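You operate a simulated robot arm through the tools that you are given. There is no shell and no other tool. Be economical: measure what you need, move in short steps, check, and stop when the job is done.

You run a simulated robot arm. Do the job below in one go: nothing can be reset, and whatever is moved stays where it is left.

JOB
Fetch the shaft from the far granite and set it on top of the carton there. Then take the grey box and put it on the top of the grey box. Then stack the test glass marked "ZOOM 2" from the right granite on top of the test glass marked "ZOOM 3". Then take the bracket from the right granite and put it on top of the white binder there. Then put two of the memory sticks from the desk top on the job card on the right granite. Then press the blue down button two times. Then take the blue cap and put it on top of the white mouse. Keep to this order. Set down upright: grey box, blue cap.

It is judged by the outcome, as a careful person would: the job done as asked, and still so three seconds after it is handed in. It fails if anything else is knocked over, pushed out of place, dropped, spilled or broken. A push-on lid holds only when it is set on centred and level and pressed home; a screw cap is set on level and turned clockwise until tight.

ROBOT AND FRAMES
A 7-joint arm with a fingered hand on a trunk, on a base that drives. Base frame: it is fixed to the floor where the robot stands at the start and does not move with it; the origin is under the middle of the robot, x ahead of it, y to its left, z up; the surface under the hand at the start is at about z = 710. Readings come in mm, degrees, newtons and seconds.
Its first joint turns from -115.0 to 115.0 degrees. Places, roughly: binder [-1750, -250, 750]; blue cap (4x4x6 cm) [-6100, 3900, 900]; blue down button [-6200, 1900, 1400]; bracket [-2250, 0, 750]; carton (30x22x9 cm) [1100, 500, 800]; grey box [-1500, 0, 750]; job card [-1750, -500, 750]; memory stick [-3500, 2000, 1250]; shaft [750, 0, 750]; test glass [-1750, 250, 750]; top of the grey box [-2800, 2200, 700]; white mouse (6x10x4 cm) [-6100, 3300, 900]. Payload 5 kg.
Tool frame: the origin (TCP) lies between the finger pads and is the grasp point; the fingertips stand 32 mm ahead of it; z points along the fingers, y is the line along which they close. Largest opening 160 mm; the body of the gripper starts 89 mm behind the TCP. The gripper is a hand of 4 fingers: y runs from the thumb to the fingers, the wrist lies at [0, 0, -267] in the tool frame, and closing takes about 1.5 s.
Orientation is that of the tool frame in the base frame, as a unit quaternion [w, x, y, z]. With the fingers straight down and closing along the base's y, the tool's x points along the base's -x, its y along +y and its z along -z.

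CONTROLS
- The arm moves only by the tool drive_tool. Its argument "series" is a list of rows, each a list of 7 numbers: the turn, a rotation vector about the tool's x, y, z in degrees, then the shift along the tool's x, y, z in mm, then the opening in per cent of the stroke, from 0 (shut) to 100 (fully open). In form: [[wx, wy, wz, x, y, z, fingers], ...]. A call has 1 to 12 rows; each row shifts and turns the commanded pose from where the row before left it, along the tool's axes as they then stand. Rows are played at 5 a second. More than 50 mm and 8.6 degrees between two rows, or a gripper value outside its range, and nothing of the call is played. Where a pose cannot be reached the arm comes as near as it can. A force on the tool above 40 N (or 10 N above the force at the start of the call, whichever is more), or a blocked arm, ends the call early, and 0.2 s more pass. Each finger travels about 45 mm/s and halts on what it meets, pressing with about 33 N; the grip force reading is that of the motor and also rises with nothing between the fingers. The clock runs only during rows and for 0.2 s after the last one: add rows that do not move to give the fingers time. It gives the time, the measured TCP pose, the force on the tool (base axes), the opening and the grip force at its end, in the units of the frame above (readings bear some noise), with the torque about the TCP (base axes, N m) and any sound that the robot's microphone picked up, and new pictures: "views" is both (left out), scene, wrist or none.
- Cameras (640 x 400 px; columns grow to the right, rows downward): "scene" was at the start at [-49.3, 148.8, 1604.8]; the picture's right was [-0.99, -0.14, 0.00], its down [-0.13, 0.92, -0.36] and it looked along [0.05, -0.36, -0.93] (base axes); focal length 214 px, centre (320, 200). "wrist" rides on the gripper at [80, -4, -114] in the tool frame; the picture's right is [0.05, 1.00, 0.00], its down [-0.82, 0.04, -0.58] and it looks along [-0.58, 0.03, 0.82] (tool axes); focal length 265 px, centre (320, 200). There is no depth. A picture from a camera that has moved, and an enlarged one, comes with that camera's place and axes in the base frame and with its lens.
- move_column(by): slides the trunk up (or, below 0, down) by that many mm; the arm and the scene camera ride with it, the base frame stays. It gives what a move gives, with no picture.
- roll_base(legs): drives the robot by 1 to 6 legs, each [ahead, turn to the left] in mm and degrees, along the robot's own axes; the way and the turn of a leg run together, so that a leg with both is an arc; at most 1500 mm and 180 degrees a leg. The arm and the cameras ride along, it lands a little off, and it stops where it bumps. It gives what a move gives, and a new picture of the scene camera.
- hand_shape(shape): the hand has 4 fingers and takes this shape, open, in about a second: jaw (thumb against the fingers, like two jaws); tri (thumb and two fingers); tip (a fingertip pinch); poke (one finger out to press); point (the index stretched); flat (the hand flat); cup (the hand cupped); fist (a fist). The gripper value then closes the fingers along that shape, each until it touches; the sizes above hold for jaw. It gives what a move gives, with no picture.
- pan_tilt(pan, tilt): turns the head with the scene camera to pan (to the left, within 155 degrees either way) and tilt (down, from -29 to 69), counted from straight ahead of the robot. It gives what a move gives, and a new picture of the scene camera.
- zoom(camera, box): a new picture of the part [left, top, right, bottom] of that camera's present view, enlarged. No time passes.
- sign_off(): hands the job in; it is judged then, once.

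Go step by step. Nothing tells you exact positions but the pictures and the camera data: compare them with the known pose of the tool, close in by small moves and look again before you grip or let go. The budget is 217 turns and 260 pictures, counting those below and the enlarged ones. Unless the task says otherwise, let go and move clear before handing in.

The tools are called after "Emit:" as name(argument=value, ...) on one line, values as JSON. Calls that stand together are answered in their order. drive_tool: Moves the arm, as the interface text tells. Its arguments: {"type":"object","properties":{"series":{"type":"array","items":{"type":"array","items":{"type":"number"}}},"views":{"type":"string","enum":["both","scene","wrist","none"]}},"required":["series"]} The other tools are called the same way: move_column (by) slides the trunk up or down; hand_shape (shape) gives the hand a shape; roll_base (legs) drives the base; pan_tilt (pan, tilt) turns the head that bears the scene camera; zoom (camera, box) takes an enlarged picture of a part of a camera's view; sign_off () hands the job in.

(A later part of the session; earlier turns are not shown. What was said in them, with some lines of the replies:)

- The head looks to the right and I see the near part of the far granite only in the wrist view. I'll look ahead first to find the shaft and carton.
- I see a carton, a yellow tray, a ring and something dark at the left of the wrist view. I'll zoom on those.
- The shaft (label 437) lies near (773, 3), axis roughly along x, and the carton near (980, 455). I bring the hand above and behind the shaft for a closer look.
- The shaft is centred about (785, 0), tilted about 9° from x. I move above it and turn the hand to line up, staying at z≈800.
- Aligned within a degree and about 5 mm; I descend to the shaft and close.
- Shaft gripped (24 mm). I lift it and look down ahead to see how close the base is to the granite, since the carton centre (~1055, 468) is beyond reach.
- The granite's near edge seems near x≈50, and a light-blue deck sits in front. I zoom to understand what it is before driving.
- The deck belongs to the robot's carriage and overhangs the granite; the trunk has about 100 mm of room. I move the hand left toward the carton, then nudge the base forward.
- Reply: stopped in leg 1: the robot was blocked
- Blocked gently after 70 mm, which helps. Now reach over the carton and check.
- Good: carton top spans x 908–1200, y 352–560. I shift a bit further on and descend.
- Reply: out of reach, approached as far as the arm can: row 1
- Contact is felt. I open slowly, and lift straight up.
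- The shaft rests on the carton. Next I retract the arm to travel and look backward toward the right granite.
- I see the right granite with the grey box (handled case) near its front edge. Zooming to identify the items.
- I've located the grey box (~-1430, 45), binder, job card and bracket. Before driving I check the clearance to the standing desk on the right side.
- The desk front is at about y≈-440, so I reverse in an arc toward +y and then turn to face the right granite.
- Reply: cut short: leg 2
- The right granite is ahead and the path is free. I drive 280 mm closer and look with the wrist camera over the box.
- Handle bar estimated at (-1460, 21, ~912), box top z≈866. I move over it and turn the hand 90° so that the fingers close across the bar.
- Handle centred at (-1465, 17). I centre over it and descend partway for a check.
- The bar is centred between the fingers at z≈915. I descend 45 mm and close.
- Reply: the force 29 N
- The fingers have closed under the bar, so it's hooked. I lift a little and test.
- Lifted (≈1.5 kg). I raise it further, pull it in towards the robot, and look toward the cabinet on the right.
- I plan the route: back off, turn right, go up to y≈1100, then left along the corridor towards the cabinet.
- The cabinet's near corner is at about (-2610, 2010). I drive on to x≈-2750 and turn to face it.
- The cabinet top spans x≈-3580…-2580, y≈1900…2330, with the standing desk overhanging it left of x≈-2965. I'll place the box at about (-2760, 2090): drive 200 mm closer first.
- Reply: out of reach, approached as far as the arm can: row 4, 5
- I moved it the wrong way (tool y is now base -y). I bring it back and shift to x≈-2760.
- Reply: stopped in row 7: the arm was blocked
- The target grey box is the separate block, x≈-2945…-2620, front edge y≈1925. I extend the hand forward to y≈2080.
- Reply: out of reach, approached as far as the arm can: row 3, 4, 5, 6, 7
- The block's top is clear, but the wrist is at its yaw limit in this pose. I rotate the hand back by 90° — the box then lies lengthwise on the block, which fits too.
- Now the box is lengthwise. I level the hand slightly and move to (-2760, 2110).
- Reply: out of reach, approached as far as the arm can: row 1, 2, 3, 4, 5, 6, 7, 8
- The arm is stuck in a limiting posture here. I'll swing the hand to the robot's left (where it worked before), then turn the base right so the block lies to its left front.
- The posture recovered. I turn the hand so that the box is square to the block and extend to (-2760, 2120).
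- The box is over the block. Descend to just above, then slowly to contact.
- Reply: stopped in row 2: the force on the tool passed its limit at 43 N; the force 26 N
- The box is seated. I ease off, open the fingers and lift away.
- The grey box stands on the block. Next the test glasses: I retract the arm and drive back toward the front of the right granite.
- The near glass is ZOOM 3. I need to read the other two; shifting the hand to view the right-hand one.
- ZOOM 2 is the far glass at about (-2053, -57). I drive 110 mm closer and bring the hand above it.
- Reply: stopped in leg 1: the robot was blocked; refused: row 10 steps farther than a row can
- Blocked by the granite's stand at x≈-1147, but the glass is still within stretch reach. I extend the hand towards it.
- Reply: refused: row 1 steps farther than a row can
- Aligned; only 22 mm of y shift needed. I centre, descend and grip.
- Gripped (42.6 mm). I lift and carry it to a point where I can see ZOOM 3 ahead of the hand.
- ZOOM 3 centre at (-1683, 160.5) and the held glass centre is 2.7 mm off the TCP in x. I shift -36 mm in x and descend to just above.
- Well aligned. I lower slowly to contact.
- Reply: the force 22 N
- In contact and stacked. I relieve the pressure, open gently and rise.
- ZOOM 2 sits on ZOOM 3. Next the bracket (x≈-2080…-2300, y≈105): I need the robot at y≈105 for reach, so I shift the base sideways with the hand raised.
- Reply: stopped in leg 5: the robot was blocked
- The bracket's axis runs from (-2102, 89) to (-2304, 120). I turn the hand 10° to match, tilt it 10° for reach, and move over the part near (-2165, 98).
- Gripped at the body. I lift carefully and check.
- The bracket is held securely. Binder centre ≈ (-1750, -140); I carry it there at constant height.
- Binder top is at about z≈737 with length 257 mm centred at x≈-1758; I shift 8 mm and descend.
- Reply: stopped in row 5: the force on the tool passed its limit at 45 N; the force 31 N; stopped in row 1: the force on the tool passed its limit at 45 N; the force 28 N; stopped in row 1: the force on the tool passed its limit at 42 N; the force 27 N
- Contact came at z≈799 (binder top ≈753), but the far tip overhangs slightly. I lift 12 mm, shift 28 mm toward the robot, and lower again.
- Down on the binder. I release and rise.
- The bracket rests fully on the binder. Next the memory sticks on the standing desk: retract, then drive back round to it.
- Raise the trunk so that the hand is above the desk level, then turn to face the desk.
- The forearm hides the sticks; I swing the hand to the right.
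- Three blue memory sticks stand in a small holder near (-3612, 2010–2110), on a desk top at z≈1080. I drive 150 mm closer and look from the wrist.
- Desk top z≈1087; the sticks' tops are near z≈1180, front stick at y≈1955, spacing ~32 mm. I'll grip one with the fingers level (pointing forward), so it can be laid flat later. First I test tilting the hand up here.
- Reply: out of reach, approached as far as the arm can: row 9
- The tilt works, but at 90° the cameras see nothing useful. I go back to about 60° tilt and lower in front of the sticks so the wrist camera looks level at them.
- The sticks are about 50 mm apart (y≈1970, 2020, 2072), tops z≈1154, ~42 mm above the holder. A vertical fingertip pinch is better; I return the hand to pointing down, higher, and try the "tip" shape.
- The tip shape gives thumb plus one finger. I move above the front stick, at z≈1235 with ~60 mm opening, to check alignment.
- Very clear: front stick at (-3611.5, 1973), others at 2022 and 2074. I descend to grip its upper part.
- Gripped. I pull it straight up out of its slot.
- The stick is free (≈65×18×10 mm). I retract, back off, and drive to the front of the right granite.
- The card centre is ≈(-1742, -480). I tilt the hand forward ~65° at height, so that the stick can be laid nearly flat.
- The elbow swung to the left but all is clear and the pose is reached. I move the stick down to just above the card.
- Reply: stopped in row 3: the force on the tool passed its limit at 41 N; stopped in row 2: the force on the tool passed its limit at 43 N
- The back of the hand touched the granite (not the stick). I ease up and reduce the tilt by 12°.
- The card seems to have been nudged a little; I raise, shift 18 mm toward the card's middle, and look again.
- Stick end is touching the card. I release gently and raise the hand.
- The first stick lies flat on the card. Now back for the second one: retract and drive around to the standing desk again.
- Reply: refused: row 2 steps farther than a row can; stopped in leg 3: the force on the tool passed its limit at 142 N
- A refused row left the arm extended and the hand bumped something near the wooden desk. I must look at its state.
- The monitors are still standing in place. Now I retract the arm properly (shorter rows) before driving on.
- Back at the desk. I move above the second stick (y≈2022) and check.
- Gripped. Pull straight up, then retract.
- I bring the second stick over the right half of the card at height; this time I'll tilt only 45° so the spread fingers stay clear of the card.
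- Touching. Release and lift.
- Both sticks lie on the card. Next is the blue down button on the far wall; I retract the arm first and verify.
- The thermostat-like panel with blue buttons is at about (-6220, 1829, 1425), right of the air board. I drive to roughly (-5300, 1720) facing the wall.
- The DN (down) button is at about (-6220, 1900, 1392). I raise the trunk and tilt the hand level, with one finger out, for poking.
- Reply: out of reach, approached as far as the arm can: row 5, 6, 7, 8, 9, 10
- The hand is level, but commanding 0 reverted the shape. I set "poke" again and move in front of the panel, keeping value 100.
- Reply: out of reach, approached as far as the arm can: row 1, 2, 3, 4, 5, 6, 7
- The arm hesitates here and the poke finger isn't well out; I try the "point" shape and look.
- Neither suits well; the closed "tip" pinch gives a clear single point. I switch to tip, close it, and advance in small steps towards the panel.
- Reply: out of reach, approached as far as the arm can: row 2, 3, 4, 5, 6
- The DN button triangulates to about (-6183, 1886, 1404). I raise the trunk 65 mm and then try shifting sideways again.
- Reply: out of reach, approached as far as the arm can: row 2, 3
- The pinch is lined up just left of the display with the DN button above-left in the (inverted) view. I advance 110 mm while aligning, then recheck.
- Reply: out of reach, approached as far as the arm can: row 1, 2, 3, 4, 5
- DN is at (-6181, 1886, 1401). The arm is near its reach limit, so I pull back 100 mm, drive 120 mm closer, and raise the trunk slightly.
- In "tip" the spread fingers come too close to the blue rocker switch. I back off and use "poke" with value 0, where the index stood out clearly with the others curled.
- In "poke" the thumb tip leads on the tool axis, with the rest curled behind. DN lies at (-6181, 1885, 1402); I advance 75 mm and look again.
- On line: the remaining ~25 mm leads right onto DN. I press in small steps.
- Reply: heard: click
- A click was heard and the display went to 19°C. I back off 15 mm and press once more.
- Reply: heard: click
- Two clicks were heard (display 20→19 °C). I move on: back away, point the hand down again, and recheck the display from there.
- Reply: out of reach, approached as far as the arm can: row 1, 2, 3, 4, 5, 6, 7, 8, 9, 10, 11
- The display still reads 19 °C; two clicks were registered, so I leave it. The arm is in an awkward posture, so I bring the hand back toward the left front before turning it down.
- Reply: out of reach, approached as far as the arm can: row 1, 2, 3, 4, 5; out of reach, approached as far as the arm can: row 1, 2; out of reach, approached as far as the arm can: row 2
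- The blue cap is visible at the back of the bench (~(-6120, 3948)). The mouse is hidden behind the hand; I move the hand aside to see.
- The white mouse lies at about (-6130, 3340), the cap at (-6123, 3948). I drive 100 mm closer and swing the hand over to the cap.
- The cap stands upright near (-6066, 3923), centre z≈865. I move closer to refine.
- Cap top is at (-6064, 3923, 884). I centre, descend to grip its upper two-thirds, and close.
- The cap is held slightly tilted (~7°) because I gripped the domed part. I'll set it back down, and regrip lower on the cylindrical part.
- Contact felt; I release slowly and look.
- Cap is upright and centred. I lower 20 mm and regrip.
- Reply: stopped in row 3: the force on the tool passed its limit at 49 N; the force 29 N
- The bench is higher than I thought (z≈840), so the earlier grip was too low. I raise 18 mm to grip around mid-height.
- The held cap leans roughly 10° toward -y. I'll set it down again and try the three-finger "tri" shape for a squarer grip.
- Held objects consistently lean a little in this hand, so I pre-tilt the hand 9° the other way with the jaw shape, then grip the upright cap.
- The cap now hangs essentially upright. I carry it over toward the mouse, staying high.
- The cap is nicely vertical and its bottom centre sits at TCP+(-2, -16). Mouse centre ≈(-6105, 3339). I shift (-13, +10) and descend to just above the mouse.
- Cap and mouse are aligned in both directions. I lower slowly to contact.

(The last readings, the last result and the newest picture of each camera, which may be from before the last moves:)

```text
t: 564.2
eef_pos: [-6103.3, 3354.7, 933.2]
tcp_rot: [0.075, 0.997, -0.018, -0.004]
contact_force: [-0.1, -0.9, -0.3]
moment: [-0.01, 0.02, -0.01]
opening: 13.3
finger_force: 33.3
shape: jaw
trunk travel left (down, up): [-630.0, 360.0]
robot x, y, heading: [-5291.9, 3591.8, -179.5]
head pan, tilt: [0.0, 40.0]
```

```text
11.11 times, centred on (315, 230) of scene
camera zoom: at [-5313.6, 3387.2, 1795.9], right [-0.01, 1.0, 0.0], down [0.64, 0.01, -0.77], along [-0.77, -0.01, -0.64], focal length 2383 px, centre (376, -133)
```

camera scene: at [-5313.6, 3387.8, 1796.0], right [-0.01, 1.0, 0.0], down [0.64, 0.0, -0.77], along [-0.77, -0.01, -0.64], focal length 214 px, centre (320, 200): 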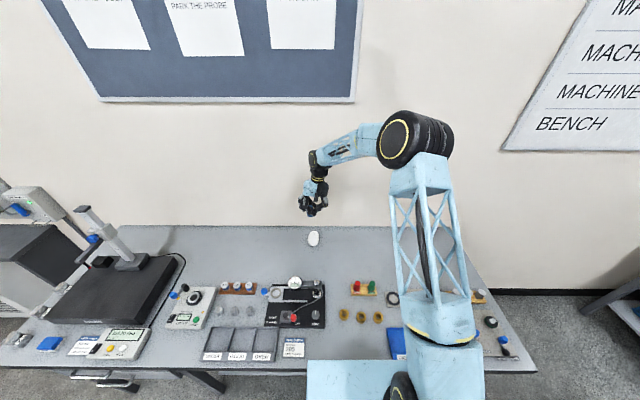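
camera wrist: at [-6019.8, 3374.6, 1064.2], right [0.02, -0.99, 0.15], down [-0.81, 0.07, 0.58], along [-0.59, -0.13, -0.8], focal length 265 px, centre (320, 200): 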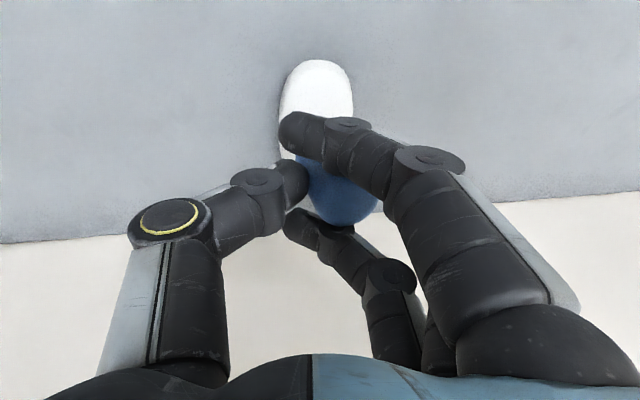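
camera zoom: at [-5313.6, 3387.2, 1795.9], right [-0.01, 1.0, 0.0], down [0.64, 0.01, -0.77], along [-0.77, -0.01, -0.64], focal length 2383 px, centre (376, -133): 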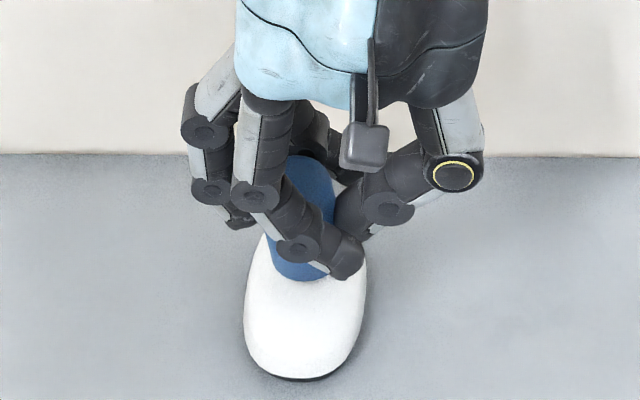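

Emit:
drive_tool(series=[[0, 0, 0, 0, -0.2, 1.2, 0], [0, 0, 0, 0, -0.2, 1.2, 0], [0, 0, 0, 0, 0, 0, 0]], views="none")

Emit:
drive_tool(series=[[0, 0, 0, 0, -0.2, 1.2, 0], [0, 0, 0, 0, -0.2, 1.2, 0], [0, 0, 0, 0, 0, 0, 0]], views="none")

```text
t: 565.0
eef_pos: [-6102.5, 3355.8, 931.2]
tcp_rot: [0.075, 0.997, -0.018, -0.004]
contact_force: [-1.0, -0.1, 0.0]
moment: [0.01, 0.0, 0.04]
opening: 13.2
finger_force: 32.2
shape: jaw
trunk travel left (down, up): [-630.0, 360.0]
robot x, y, heading: [-5294.3, 3587.9, -179.7]
head pan, tilt: [0.0, 40.0]
```

```text
t: 565.8
eef_pos: [-6102.5, 3356.5, 929.9]
tcp_rot: [0.075, 0.997, -0.018, -0.005]
contact_force: [0.5, 0.2, -0.5]
moment: [-0.03, 0.01, -0.01]
opening: 13.0
finger_force: 33.2
shape: jaw
trunk travel left (down, up): [-630.0, 360.0]
robot x, y, heading: [-5294.9, 3592.7, -179.7]
head pan, tilt: [0.0, 40.0]
```

Emit:
drive_tool(series=[[0, 0, 0, 0, -0.2, 1.2, 0], [0, 0, 0, 0, -0.2, 1.2, 0], [0, 0, 0, 0, 0, 0, 0]], views="none")

Emit:
drive_tool(series=[[0, 0, 0, 0, -0.2, 1.2, 0], [0, 0, 0, 0, -0.2, 1.2, 0], [0, 0, 0, 0, 0, 0, 0]], views="none")

Emit:
zoom(camera="scene", box=[295, 212, 335, 248])

```text
t: 566.6
eef_pos: [-6101.3, 3356.0, 927.1]
tcp_rot: [0.075, 0.997, -0.018, -0.004]
contact_force: [-0.4, 0.7, 0.1]
moment: [0.05, 0.01, -0.02]
opening: 13.3
finger_force: 32.8
shape: jaw
trunk travel left (down, up): [-630.0, 360.0]
robot x, y, heading: [-5291.1, 3590.2, -179.5]
head pan, tilt: [0.0, 40.0]
```

```text
t: 567.4
eef_pos: [-6102.1, 3355.1, 924.5]
tcp_rot: [0.075, 0.997, -0.018, -0.004]
contact_force: [0.0, 1.4, 8.2]
moment: [-0.21, 0.02, 0.01]
opening: 13.6
finger_force: 33.3
shape: jaw
trunk travel left (down, up): [-630.0, 360.0]
robot x, y, heading: [-5289.8, 3590.8, -179.4]
head pan, tilt: [0.0, 40.0]
```

```text
11.11 times, centred on (315, 230) of scene
camera zoom: at [-5312.9, 3387.6, 1796.1], right [-0.01, 1.0, 0.0], down [0.64, 0.01, -0.77], along [-0.77, -0.01, -0.64], focal length 2383 px, centre (376, -133)
```

zoom: 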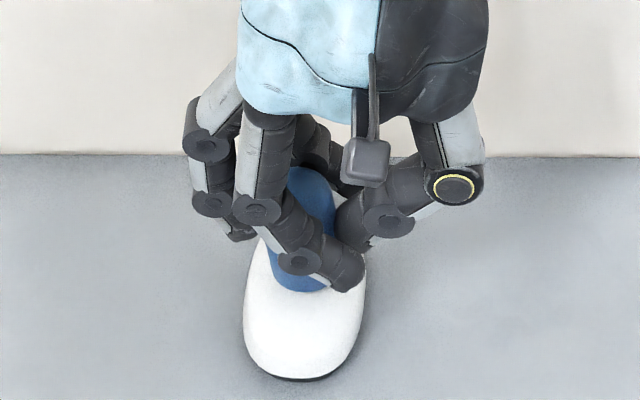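

Contact with the mouse. I ease the grip open a little, with the fingers still caging the cap, and look.

Emit:
drive_tool(series=[[0, 0, 0, 0, 0, 0, 10], [0, 0, 0, 0, 0, 0, 12], [0, 0, 0, 0, 0, 0, 15], [0, 0, 0, 0, 0, 0, 18], [0, 0, 0, 0, 0, 0, 18]], views="none")

Emit:
zoom(camera="scene", box=[295, 212, 335, 248])

Emit:
zoom(camera="wrist", box=[220, 60, 420, 260])

```text
t: 568.6
eef_pos: [-6102.3, 3355.7, 922.7]
tcp_rot: [0.074, 0.997, -0.018, -0.003]
contact_force: [1.1, -0.5, 0.5]
moment: [0.01, 0.0, 0.02]
opening: 29.8
finger_force: 0.1
shape: jaw
trunk travel left (down, up): [-630.0, 360.0]
robot x, y, heading: [-5294.3, 3590.5, -179.6]
head pan, tilt: [0.0, 40.0]
```

```text
11.11 times, centred on (315, 230) of scene
camera zoom: at [-5313.6, 3387.2, 1795.9], right [-0.01, 1.0, 0.0], down [0.64, 0.01, -0.77], along [-0.77, -0.01, -0.64], focal length 2383 px, centre (376, -133)
```

zoom: 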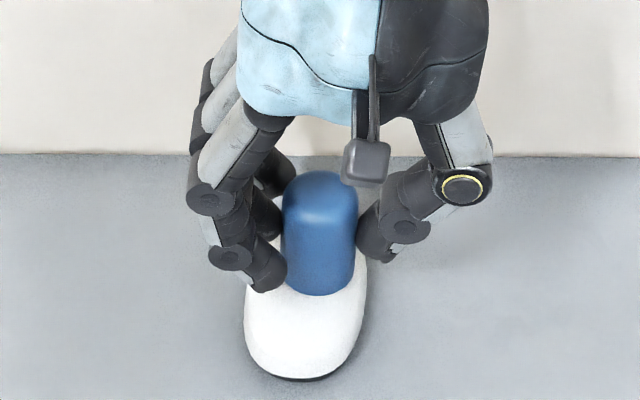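

```text
2.00 times, centred on (320, 160) of wrist
camera zoom: at [-6020.1, 3374.9, 1034.0], right [0.02, -0.99, 0.15], down [-0.81, 0.07, 0.58], along [-0.59, -0.13, -0.8], focal length 531 px, centre (320, 280)
```

zoom: 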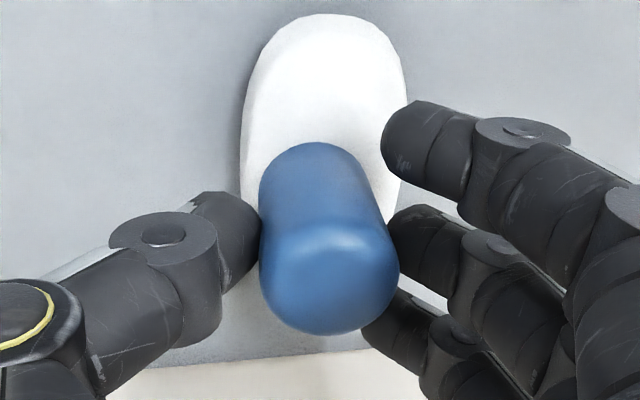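

The cap stands on the mouse but drifted ~8 mm toward +y on opening (the same shift as on closing). I regrip, lift 4 mm, move 9 mm toward -y, and lower again.

Emit:
drive_tool(series=[[0, 0, 0, 0, 0, 0, 10], [0, 0, 0, 0, 0, 0, 0], [0, 0, 0, 0, 0, 0, 0], [0, 0, 0, 0, 0, 0, 0], [0, 0, 0, 0, 0, 0, 0]], views="none")

Emit:
drive_tool(series=[[0, 0, 0, 0, 0.6, -4, 0], [0, 0, 0, 0, 4.5, 0.7, 0], [0, 0, 0, 0, 4.5, 0.7, 0], [0, 0, 0, 0, 0, 0, 0]], views="none")

Emit:
zoom(camera="scene", box=[295, 212, 335, 248])

```text
t: 569.8
eef_pos: [-6103.0, 3356.2, 924.6]
tcp_rot: [0.075, 0.997, -0.018, -0.005]
contact_force: [-0.5, 0.5, -0.4]
moment: [0.01, -0.01, -0.01]
opening: 11.7
finger_force: 33.0
shape: jaw
trunk travel left (down, up): [-630.0, 360.0]
robot x, y, heading: [-5296.8, 3593.7, -179.7]
head pan, tilt: [0.0, 40.0]
```

```text
t: 570.8
eef_pos: [-6102.9, 3345.9, 928.8]
tcp_rot: [0.075, 0.997, -0.017, -0.004]
contact_force: [0.4, 0.6, -0.2]
moment: [0.01, 0.01, 0.01]
opening: 11.9
finger_force: 33.4
shape: jaw
trunk travel left (down, up): [-630.0, 360.0]
robot x, y, heading: [-5292.6, 3594.6, -179.3]
head pan, tilt: [0.0, 40.0]
```

```text
11.11 times, centred on (315, 230) of scene
camera zoom: at [-5313.6, 3387.3, 1795.9], right [-0.01, 1.0, 0.0], down [0.64, 0.01, -0.77], along [-0.77, -0.01, -0.64], focal length 2383 px, centre (376, -133)
```

zoom: 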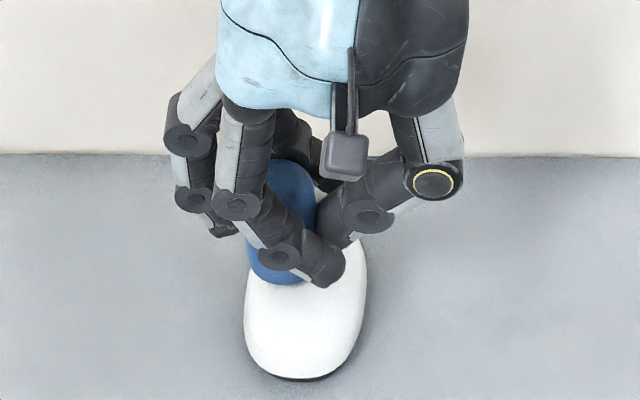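

Emit:
drive_tool(series=[[0, 0, 0, 0, -0.4, 2.5, 0], [0, 0, 0, 0, -0.3, 1.5, 0], [0, 0, 0, 0, 0, 0, 0]], views="none")

Emit:
zoom(camera="wrist", box=[220, 60, 420, 260])

```text
t: 571.6
eef_pos: [-6103.1, 3345.6, 924.3]
tcp_rot: [0.076, 0.997, -0.016, -0.004]
contact_force: [0.0, -0.5, -0.2]
moment: [-0.01, 0.0, 0.02]
opening: 11.6
finger_force: 32.7
shape: jaw
trunk travel left (down, up): [-630.0, 360.0]
robot x, y, heading: [-5293.2, 3588.7, -179.4]
head pan, tilt: [0.0, 40.0]
```

```text
2.00 times, centred on (320, 160) of wrist
camera zoom: at [-6020.9, 3365.7, 1034.1], right [0.02, -0.99, 0.15], down [-0.81, 0.07, 0.58], along [-0.59, -0.13, -0.8], focal length 531 px, centre (320, 280)
```

zoom: 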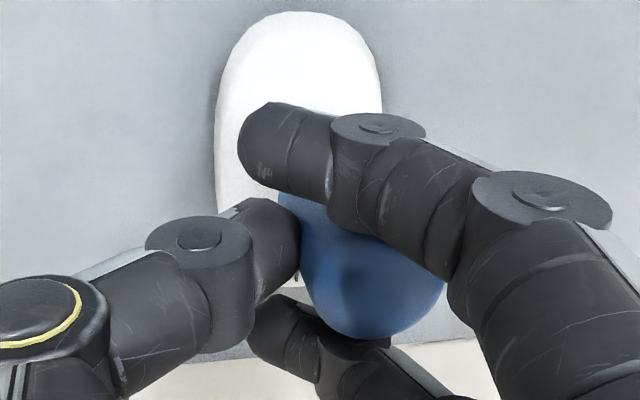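

Emit:
drive_tool(series=[[0, 0, 0, 0, -0.2, 1.5, 0], [0, 0, 0, 0, -0.2, 1.5, 0], [0, 0, 0, 0, 0, 0, 0]], views="none")

Emit:
drive_tool(series=[[0, 0, 0, 0, -0.15, 1, 0], [0, 0, 0, 0, -0.15, 1, 0], [0, 0, 0, 0, 0, 0, 0]], views="none")

```text
t: 572.4
eef_pos: [-6103.4, 3346.7, 920.7]
tcp_rot: [0.075, 0.997, -0.018, -0.004]
contact_force: [0.4, 0.0, 1.2]
moment: [-0.01, -0.04, 0.01]
opening: 11.7
finger_force: 33.0
shape: jaw
trunk travel left (down, up): [-630.0, 360.0]
robot x, y, heading: [-5291.1, 3591.1, -179.3]
head pan, tilt: [0.0, 40.0]
```

```text
t: 573.2
eef_pos: [-6101.5, 3346.5, 918.8]
tcp_rot: [0.075, 0.997, -0.019, -0.005]
contact_force: [-2.3, 0.5, 8.4]
moment: [-0.14, -0.05, -0.01]
opening: 11.7
finger_force: 33.4
shape: jaw
trunk travel left (down, up): [-630.0, 360.0]
robot x, y, heading: [-5290.2, 3591.7, -179.4]
head pan, tilt: [0.0, 40.0]
```

Emit:
drive_tool(series=[[0, 0, 0, 0, 0, 0, 9], [0, 0, 0, 0, 0, 0, 11], [0, 0, 0, 0, 0, 0, 13], [0, 0, 0, 0, 0, 0, 15], [0, 0, 0, 0, 0, 0, 17], [0, 0, 0, 0, 0, 0, 17]], views="none")

Emit:
zoom(camera="scene", box=[295, 212, 335, 248])

Emit:
zoom(camera="wrist", box=[220, 60, 420, 260])

```text
t: 574.6
eef_pos: [-6103.1, 3346.8, 918.2]
tcp_rot: [0.075, 0.997, -0.018, -0.004]
contact_force: [0.0, 0.2, 0.4]
moment: [-0.01, 0.04, 0.0]
opening: 28.9
finger_force: 0.0
shape: jaw
trunk travel left (down, up): [-630.0, 360.0]
robot x, y, heading: [-5291.8, 3593.3, -179.6]
head pan, tilt: [0.0, 40.0]
```

```text
11.11 times, centred on (315, 230) of scene
camera zoom: at [-5313.5, 3387.2, 1795.9], right [-0.01, 1.0, 0.0], down [0.64, 0.01, -0.77], along [-0.77, -0.01, -0.64], focal length 2383 px, centre (376, -133)
```

zoom: 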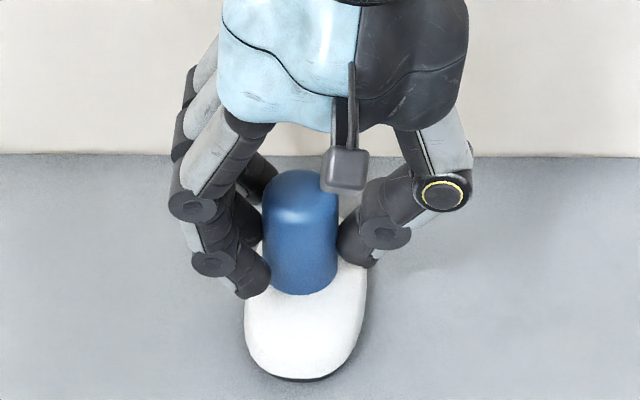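

```text
2.00 times, centred on (320, 160) of wrist
camera zoom: at [-6020.7, 3366.0, 1029.0], right [0.02, -0.99, 0.15], down [-0.81, 0.07, 0.58], along [-0.59, -0.13, -0.8], focal length 531 px, centre (320, 280)
```

zoom: 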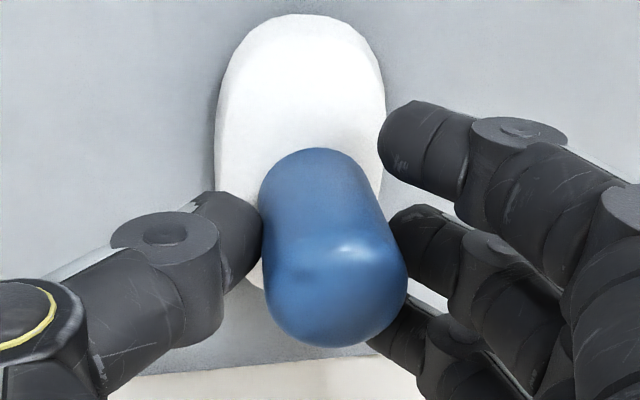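

Now centred on the mouse (cap 302 vs mouse 305 px). I open a little further and check it stays.

Emit:
drive_tool(series=[[0, 0, 0, 0, 0, 0, 19], [0, 0, 0, 0, 0, 0, 21], [0, 0, 0, 0, 0, 0, 23], [0, 0, 0, 0, 0, 0, 23], [0, 0, 0, 0, 0, 0, 23]], views="none")

Emit:
zoom(camera="scene", box=[295, 212, 335, 248])

Emit:
zoom(camera="wrist", box=[220, 60, 420, 260])

```text
t: 575.8
eef_pos: [-6103.0, 3347.8, 918.5]
tcp_rot: [0.075, 0.997, -0.018, -0.004]
contact_force: [0.1, 0.0, 0.2]
moment: [0.01, 0.0, -0.02]
opening: 36.3
finger_force: 0.0
shape: jaw
trunk travel left (down, up): [-630.0, 360.0]
robot x, y, heading: [-5289.0, 3588.9, -179.6]
head pan, tilt: [0.0, 40.0]
```

```text
11.11 times, centred on (315, 230) of scene
camera zoom: at [-5313.6, 3387.2, 1795.9], right [-0.01, 1.0, 0.0], down [0.64, 0.01, -0.77], along [-0.77, -0.01, -0.64], focal length 2383 px, centre (376, -133)
```

zoom: 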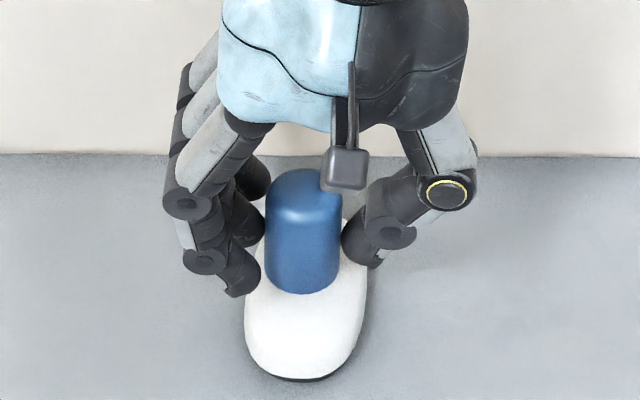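

```text
2.00 times, centred on (320, 160) of wrist
camera zoom: at [-6020.8, 3366.0, 1029.0], right [0.02, -0.99, 0.15], down [-0.81, 0.07, 0.58], along [-0.59, -0.13, -0.8], focal length 531 px, centre (320, 280)
```

zoom: 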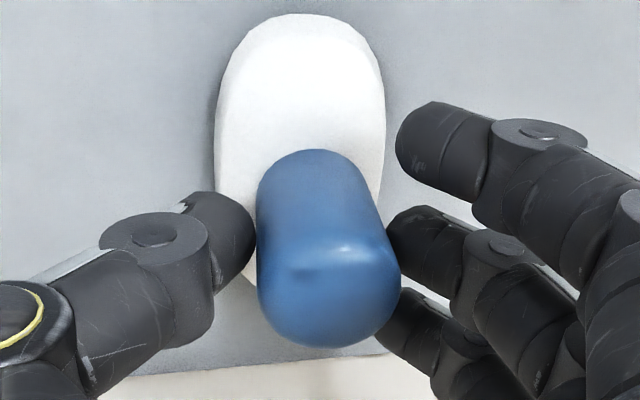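

It stands by itself. I open fully in small steps and rise.

Emit:
drive_tool(series=[[0, 0, 0, 0, 0, 0, 28], [0, 0, 0, 0, 0, 0, 34], [0, 0, 0, 0, 0, 0, 42], [0, 0, 0, 0, 0, 0, 52], [0, 0, 0, 0, 0, 0, 60], [0, 0, 0, 0, 0, 0, 60]], views="none")

Emit:
zoom(camera="scene", box=[295, 212, 335, 248])

```text
t: 577.2
eef_pos: [-6102.7, 3347.0, 918.9]
tcp_rot: [0.075, 0.997, -0.018, -0.004]
contact_force: [0.7, -0.1, -0.1]
moment: [-0.02, 0.02, 0.0]
opening: 95.4
finger_force: 0.1
shape: jaw
trunk travel left (down, up): [-630.0, 360.0]
robot x, y, heading: [-5290.1, 3589.9, -179.8]
head pan, tilt: [0.0, 40.0]
```

```text
11.11 times, centred on (315, 230) of scene
camera zoom: at [-5313.6, 3387.3, 1795.9], right [-0.01, 1.0, 0.0], down [0.64, 0.01, -0.77], along [-0.77, -0.01, -0.64], focal length 2383 px, centre (376, -133)
```

zoom: 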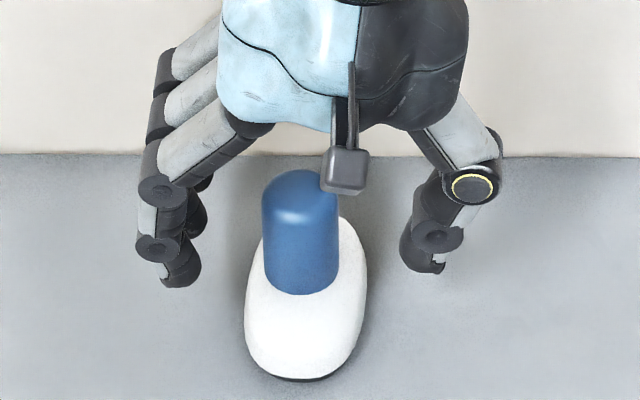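

The cap stands upright on the mouse. I lift straight up and away.

Emit:
drive_tool(series=[[0, 0, 0, 0, 3, -20, 60], [0, 0, 0, 0, 6, -40, 60], [0, 0, 0, 0, 6, -40, 60], [0, 0, 0, 0, 6, -40, 60], [0, 0, 0, 0, 6, -40, 60], [0, 0, 0, 40, 0, 0, 60], [0, 0, 0, 45, 0, 0, 60], [0, 0, 0, 45, 0, 0, 60]], views="none")

Emit:
zoom(camera="scene", box=[290, 205, 340, 255])

```text
t: 579.0
eef_pos: [-5970.0, 3343.0, 1098.7]
tcp_rot: [0.075, 0.997, -0.017, -0.004]
contact_force: [0.0, -0.4, 0.8]
moment: [-0.02, 0.0, 0.0]
opening: 95.4
finger_force: 0.0
shape: jaw
trunk travel left (down, up): [-630.0, 360.0]
robot x, y, heading: [-5291.8, 3590.4, -179.6]
head pan, tilt: [0.0, 40.0]
```

```text
8.00 times, centred on (315, 230) of scene
camera zoom: at [-5312.6, 3387.2, 1796.0], right [-0.01, 1.0, 0.0], down [0.64, 0.01, -0.77], along [-0.77, -0.01, -0.64], focal length 1716 px, centre (360, -40)
```

zoom: 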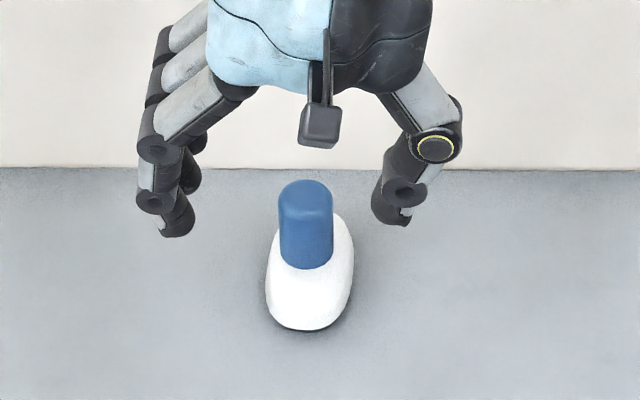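

The cap stays in place. One last check: the "ROOM AIR" note on the wall, which may explain the display's 19 °C.

Emit:
pan_tilt(pan=-5, tilt=10)

Emit:
zoom(camera="scene", box=[200, 80, 340, 220])

```text
t: 580.0
eef_pos: [-5972.1, 3342.9, 1096.7]
tcp_rot: [0.075, 0.997, -0.019, -0.004]
contact_force: [0.3, 0.1, -0.2]
moment: [0.0, 0.02, 0.0]
opening: 95.6
finger_force: 0.1
shape: jaw
trunk travel left (down, up): [-630.0, 360.0]
robot x, y, heading: [-5288.8, 3593.8, -179.8]
head pan, tilt: [-5.0, 10.0]
camera scene: at [-5321.2, 3395.3, 1843.5], right [0.08, 1.0, 0.0], down [0.17, -0.01, -0.98], along [-0.98, 0.08, -0.17], focal length 214 px, centre (320, 200)
```

scene: 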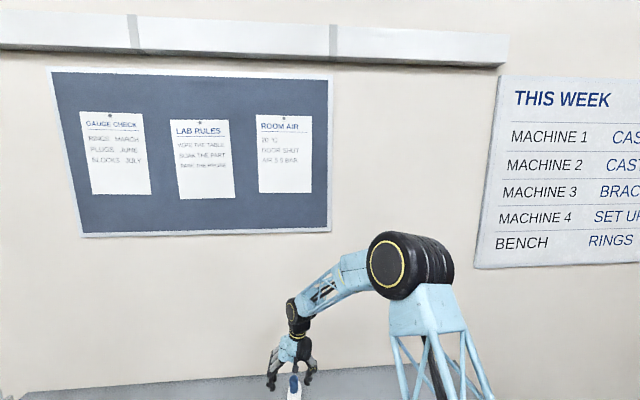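

```text
2.86 times, centred on (270, 150) of scene
camera zoom: at [-5321.2, 3395.3, 1843.5], right [0.08, 1.0, 0.0], down [0.17, -0.01, -0.98], along [-0.98, 0.08, -0.17], focal length 613 px, centre (463, 343)
```

zoom: 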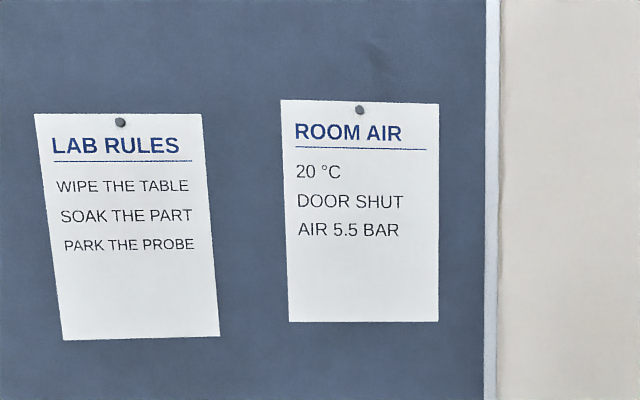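

Everything is in place, the hand is clear and the cap is standing, so I hand the job in.

Emit:
sign_off()

```text
The job is handed in.
```

I finished all seven steps in order and handed the job in, but I can't confirm the button count, and a few things got bumped along the way.

- **Shaft:** it lies on the carton.
- **Grey box:** it stands upright on the grey block at the place you gave.
- **Test glasses:** ZOOM 2 is stacked on ZOOM 3.
- **Bracket:** it rests fully on the white binder.
- **Memory sticks:** two lie flat on the job card.
- **Down button:** I pressed it twice and heard a click each time. The display went from 20 °C to 19 °C on the first press and stayed there on the second. I took the two clicks as two presses.
- **Blue cap:** it stands upright on the white mouse.

**What got bumped or moved:**
- The job card was nudged about 3 cm and turned slightly while I laid down the first stick.
- While I was driving, the hand hit something at the wooden desk with 142 N of force. The monitors were still standing and looked in place when I checked.
- The robot base stopped against the granite stands a few times, and nothing moved that I could see.
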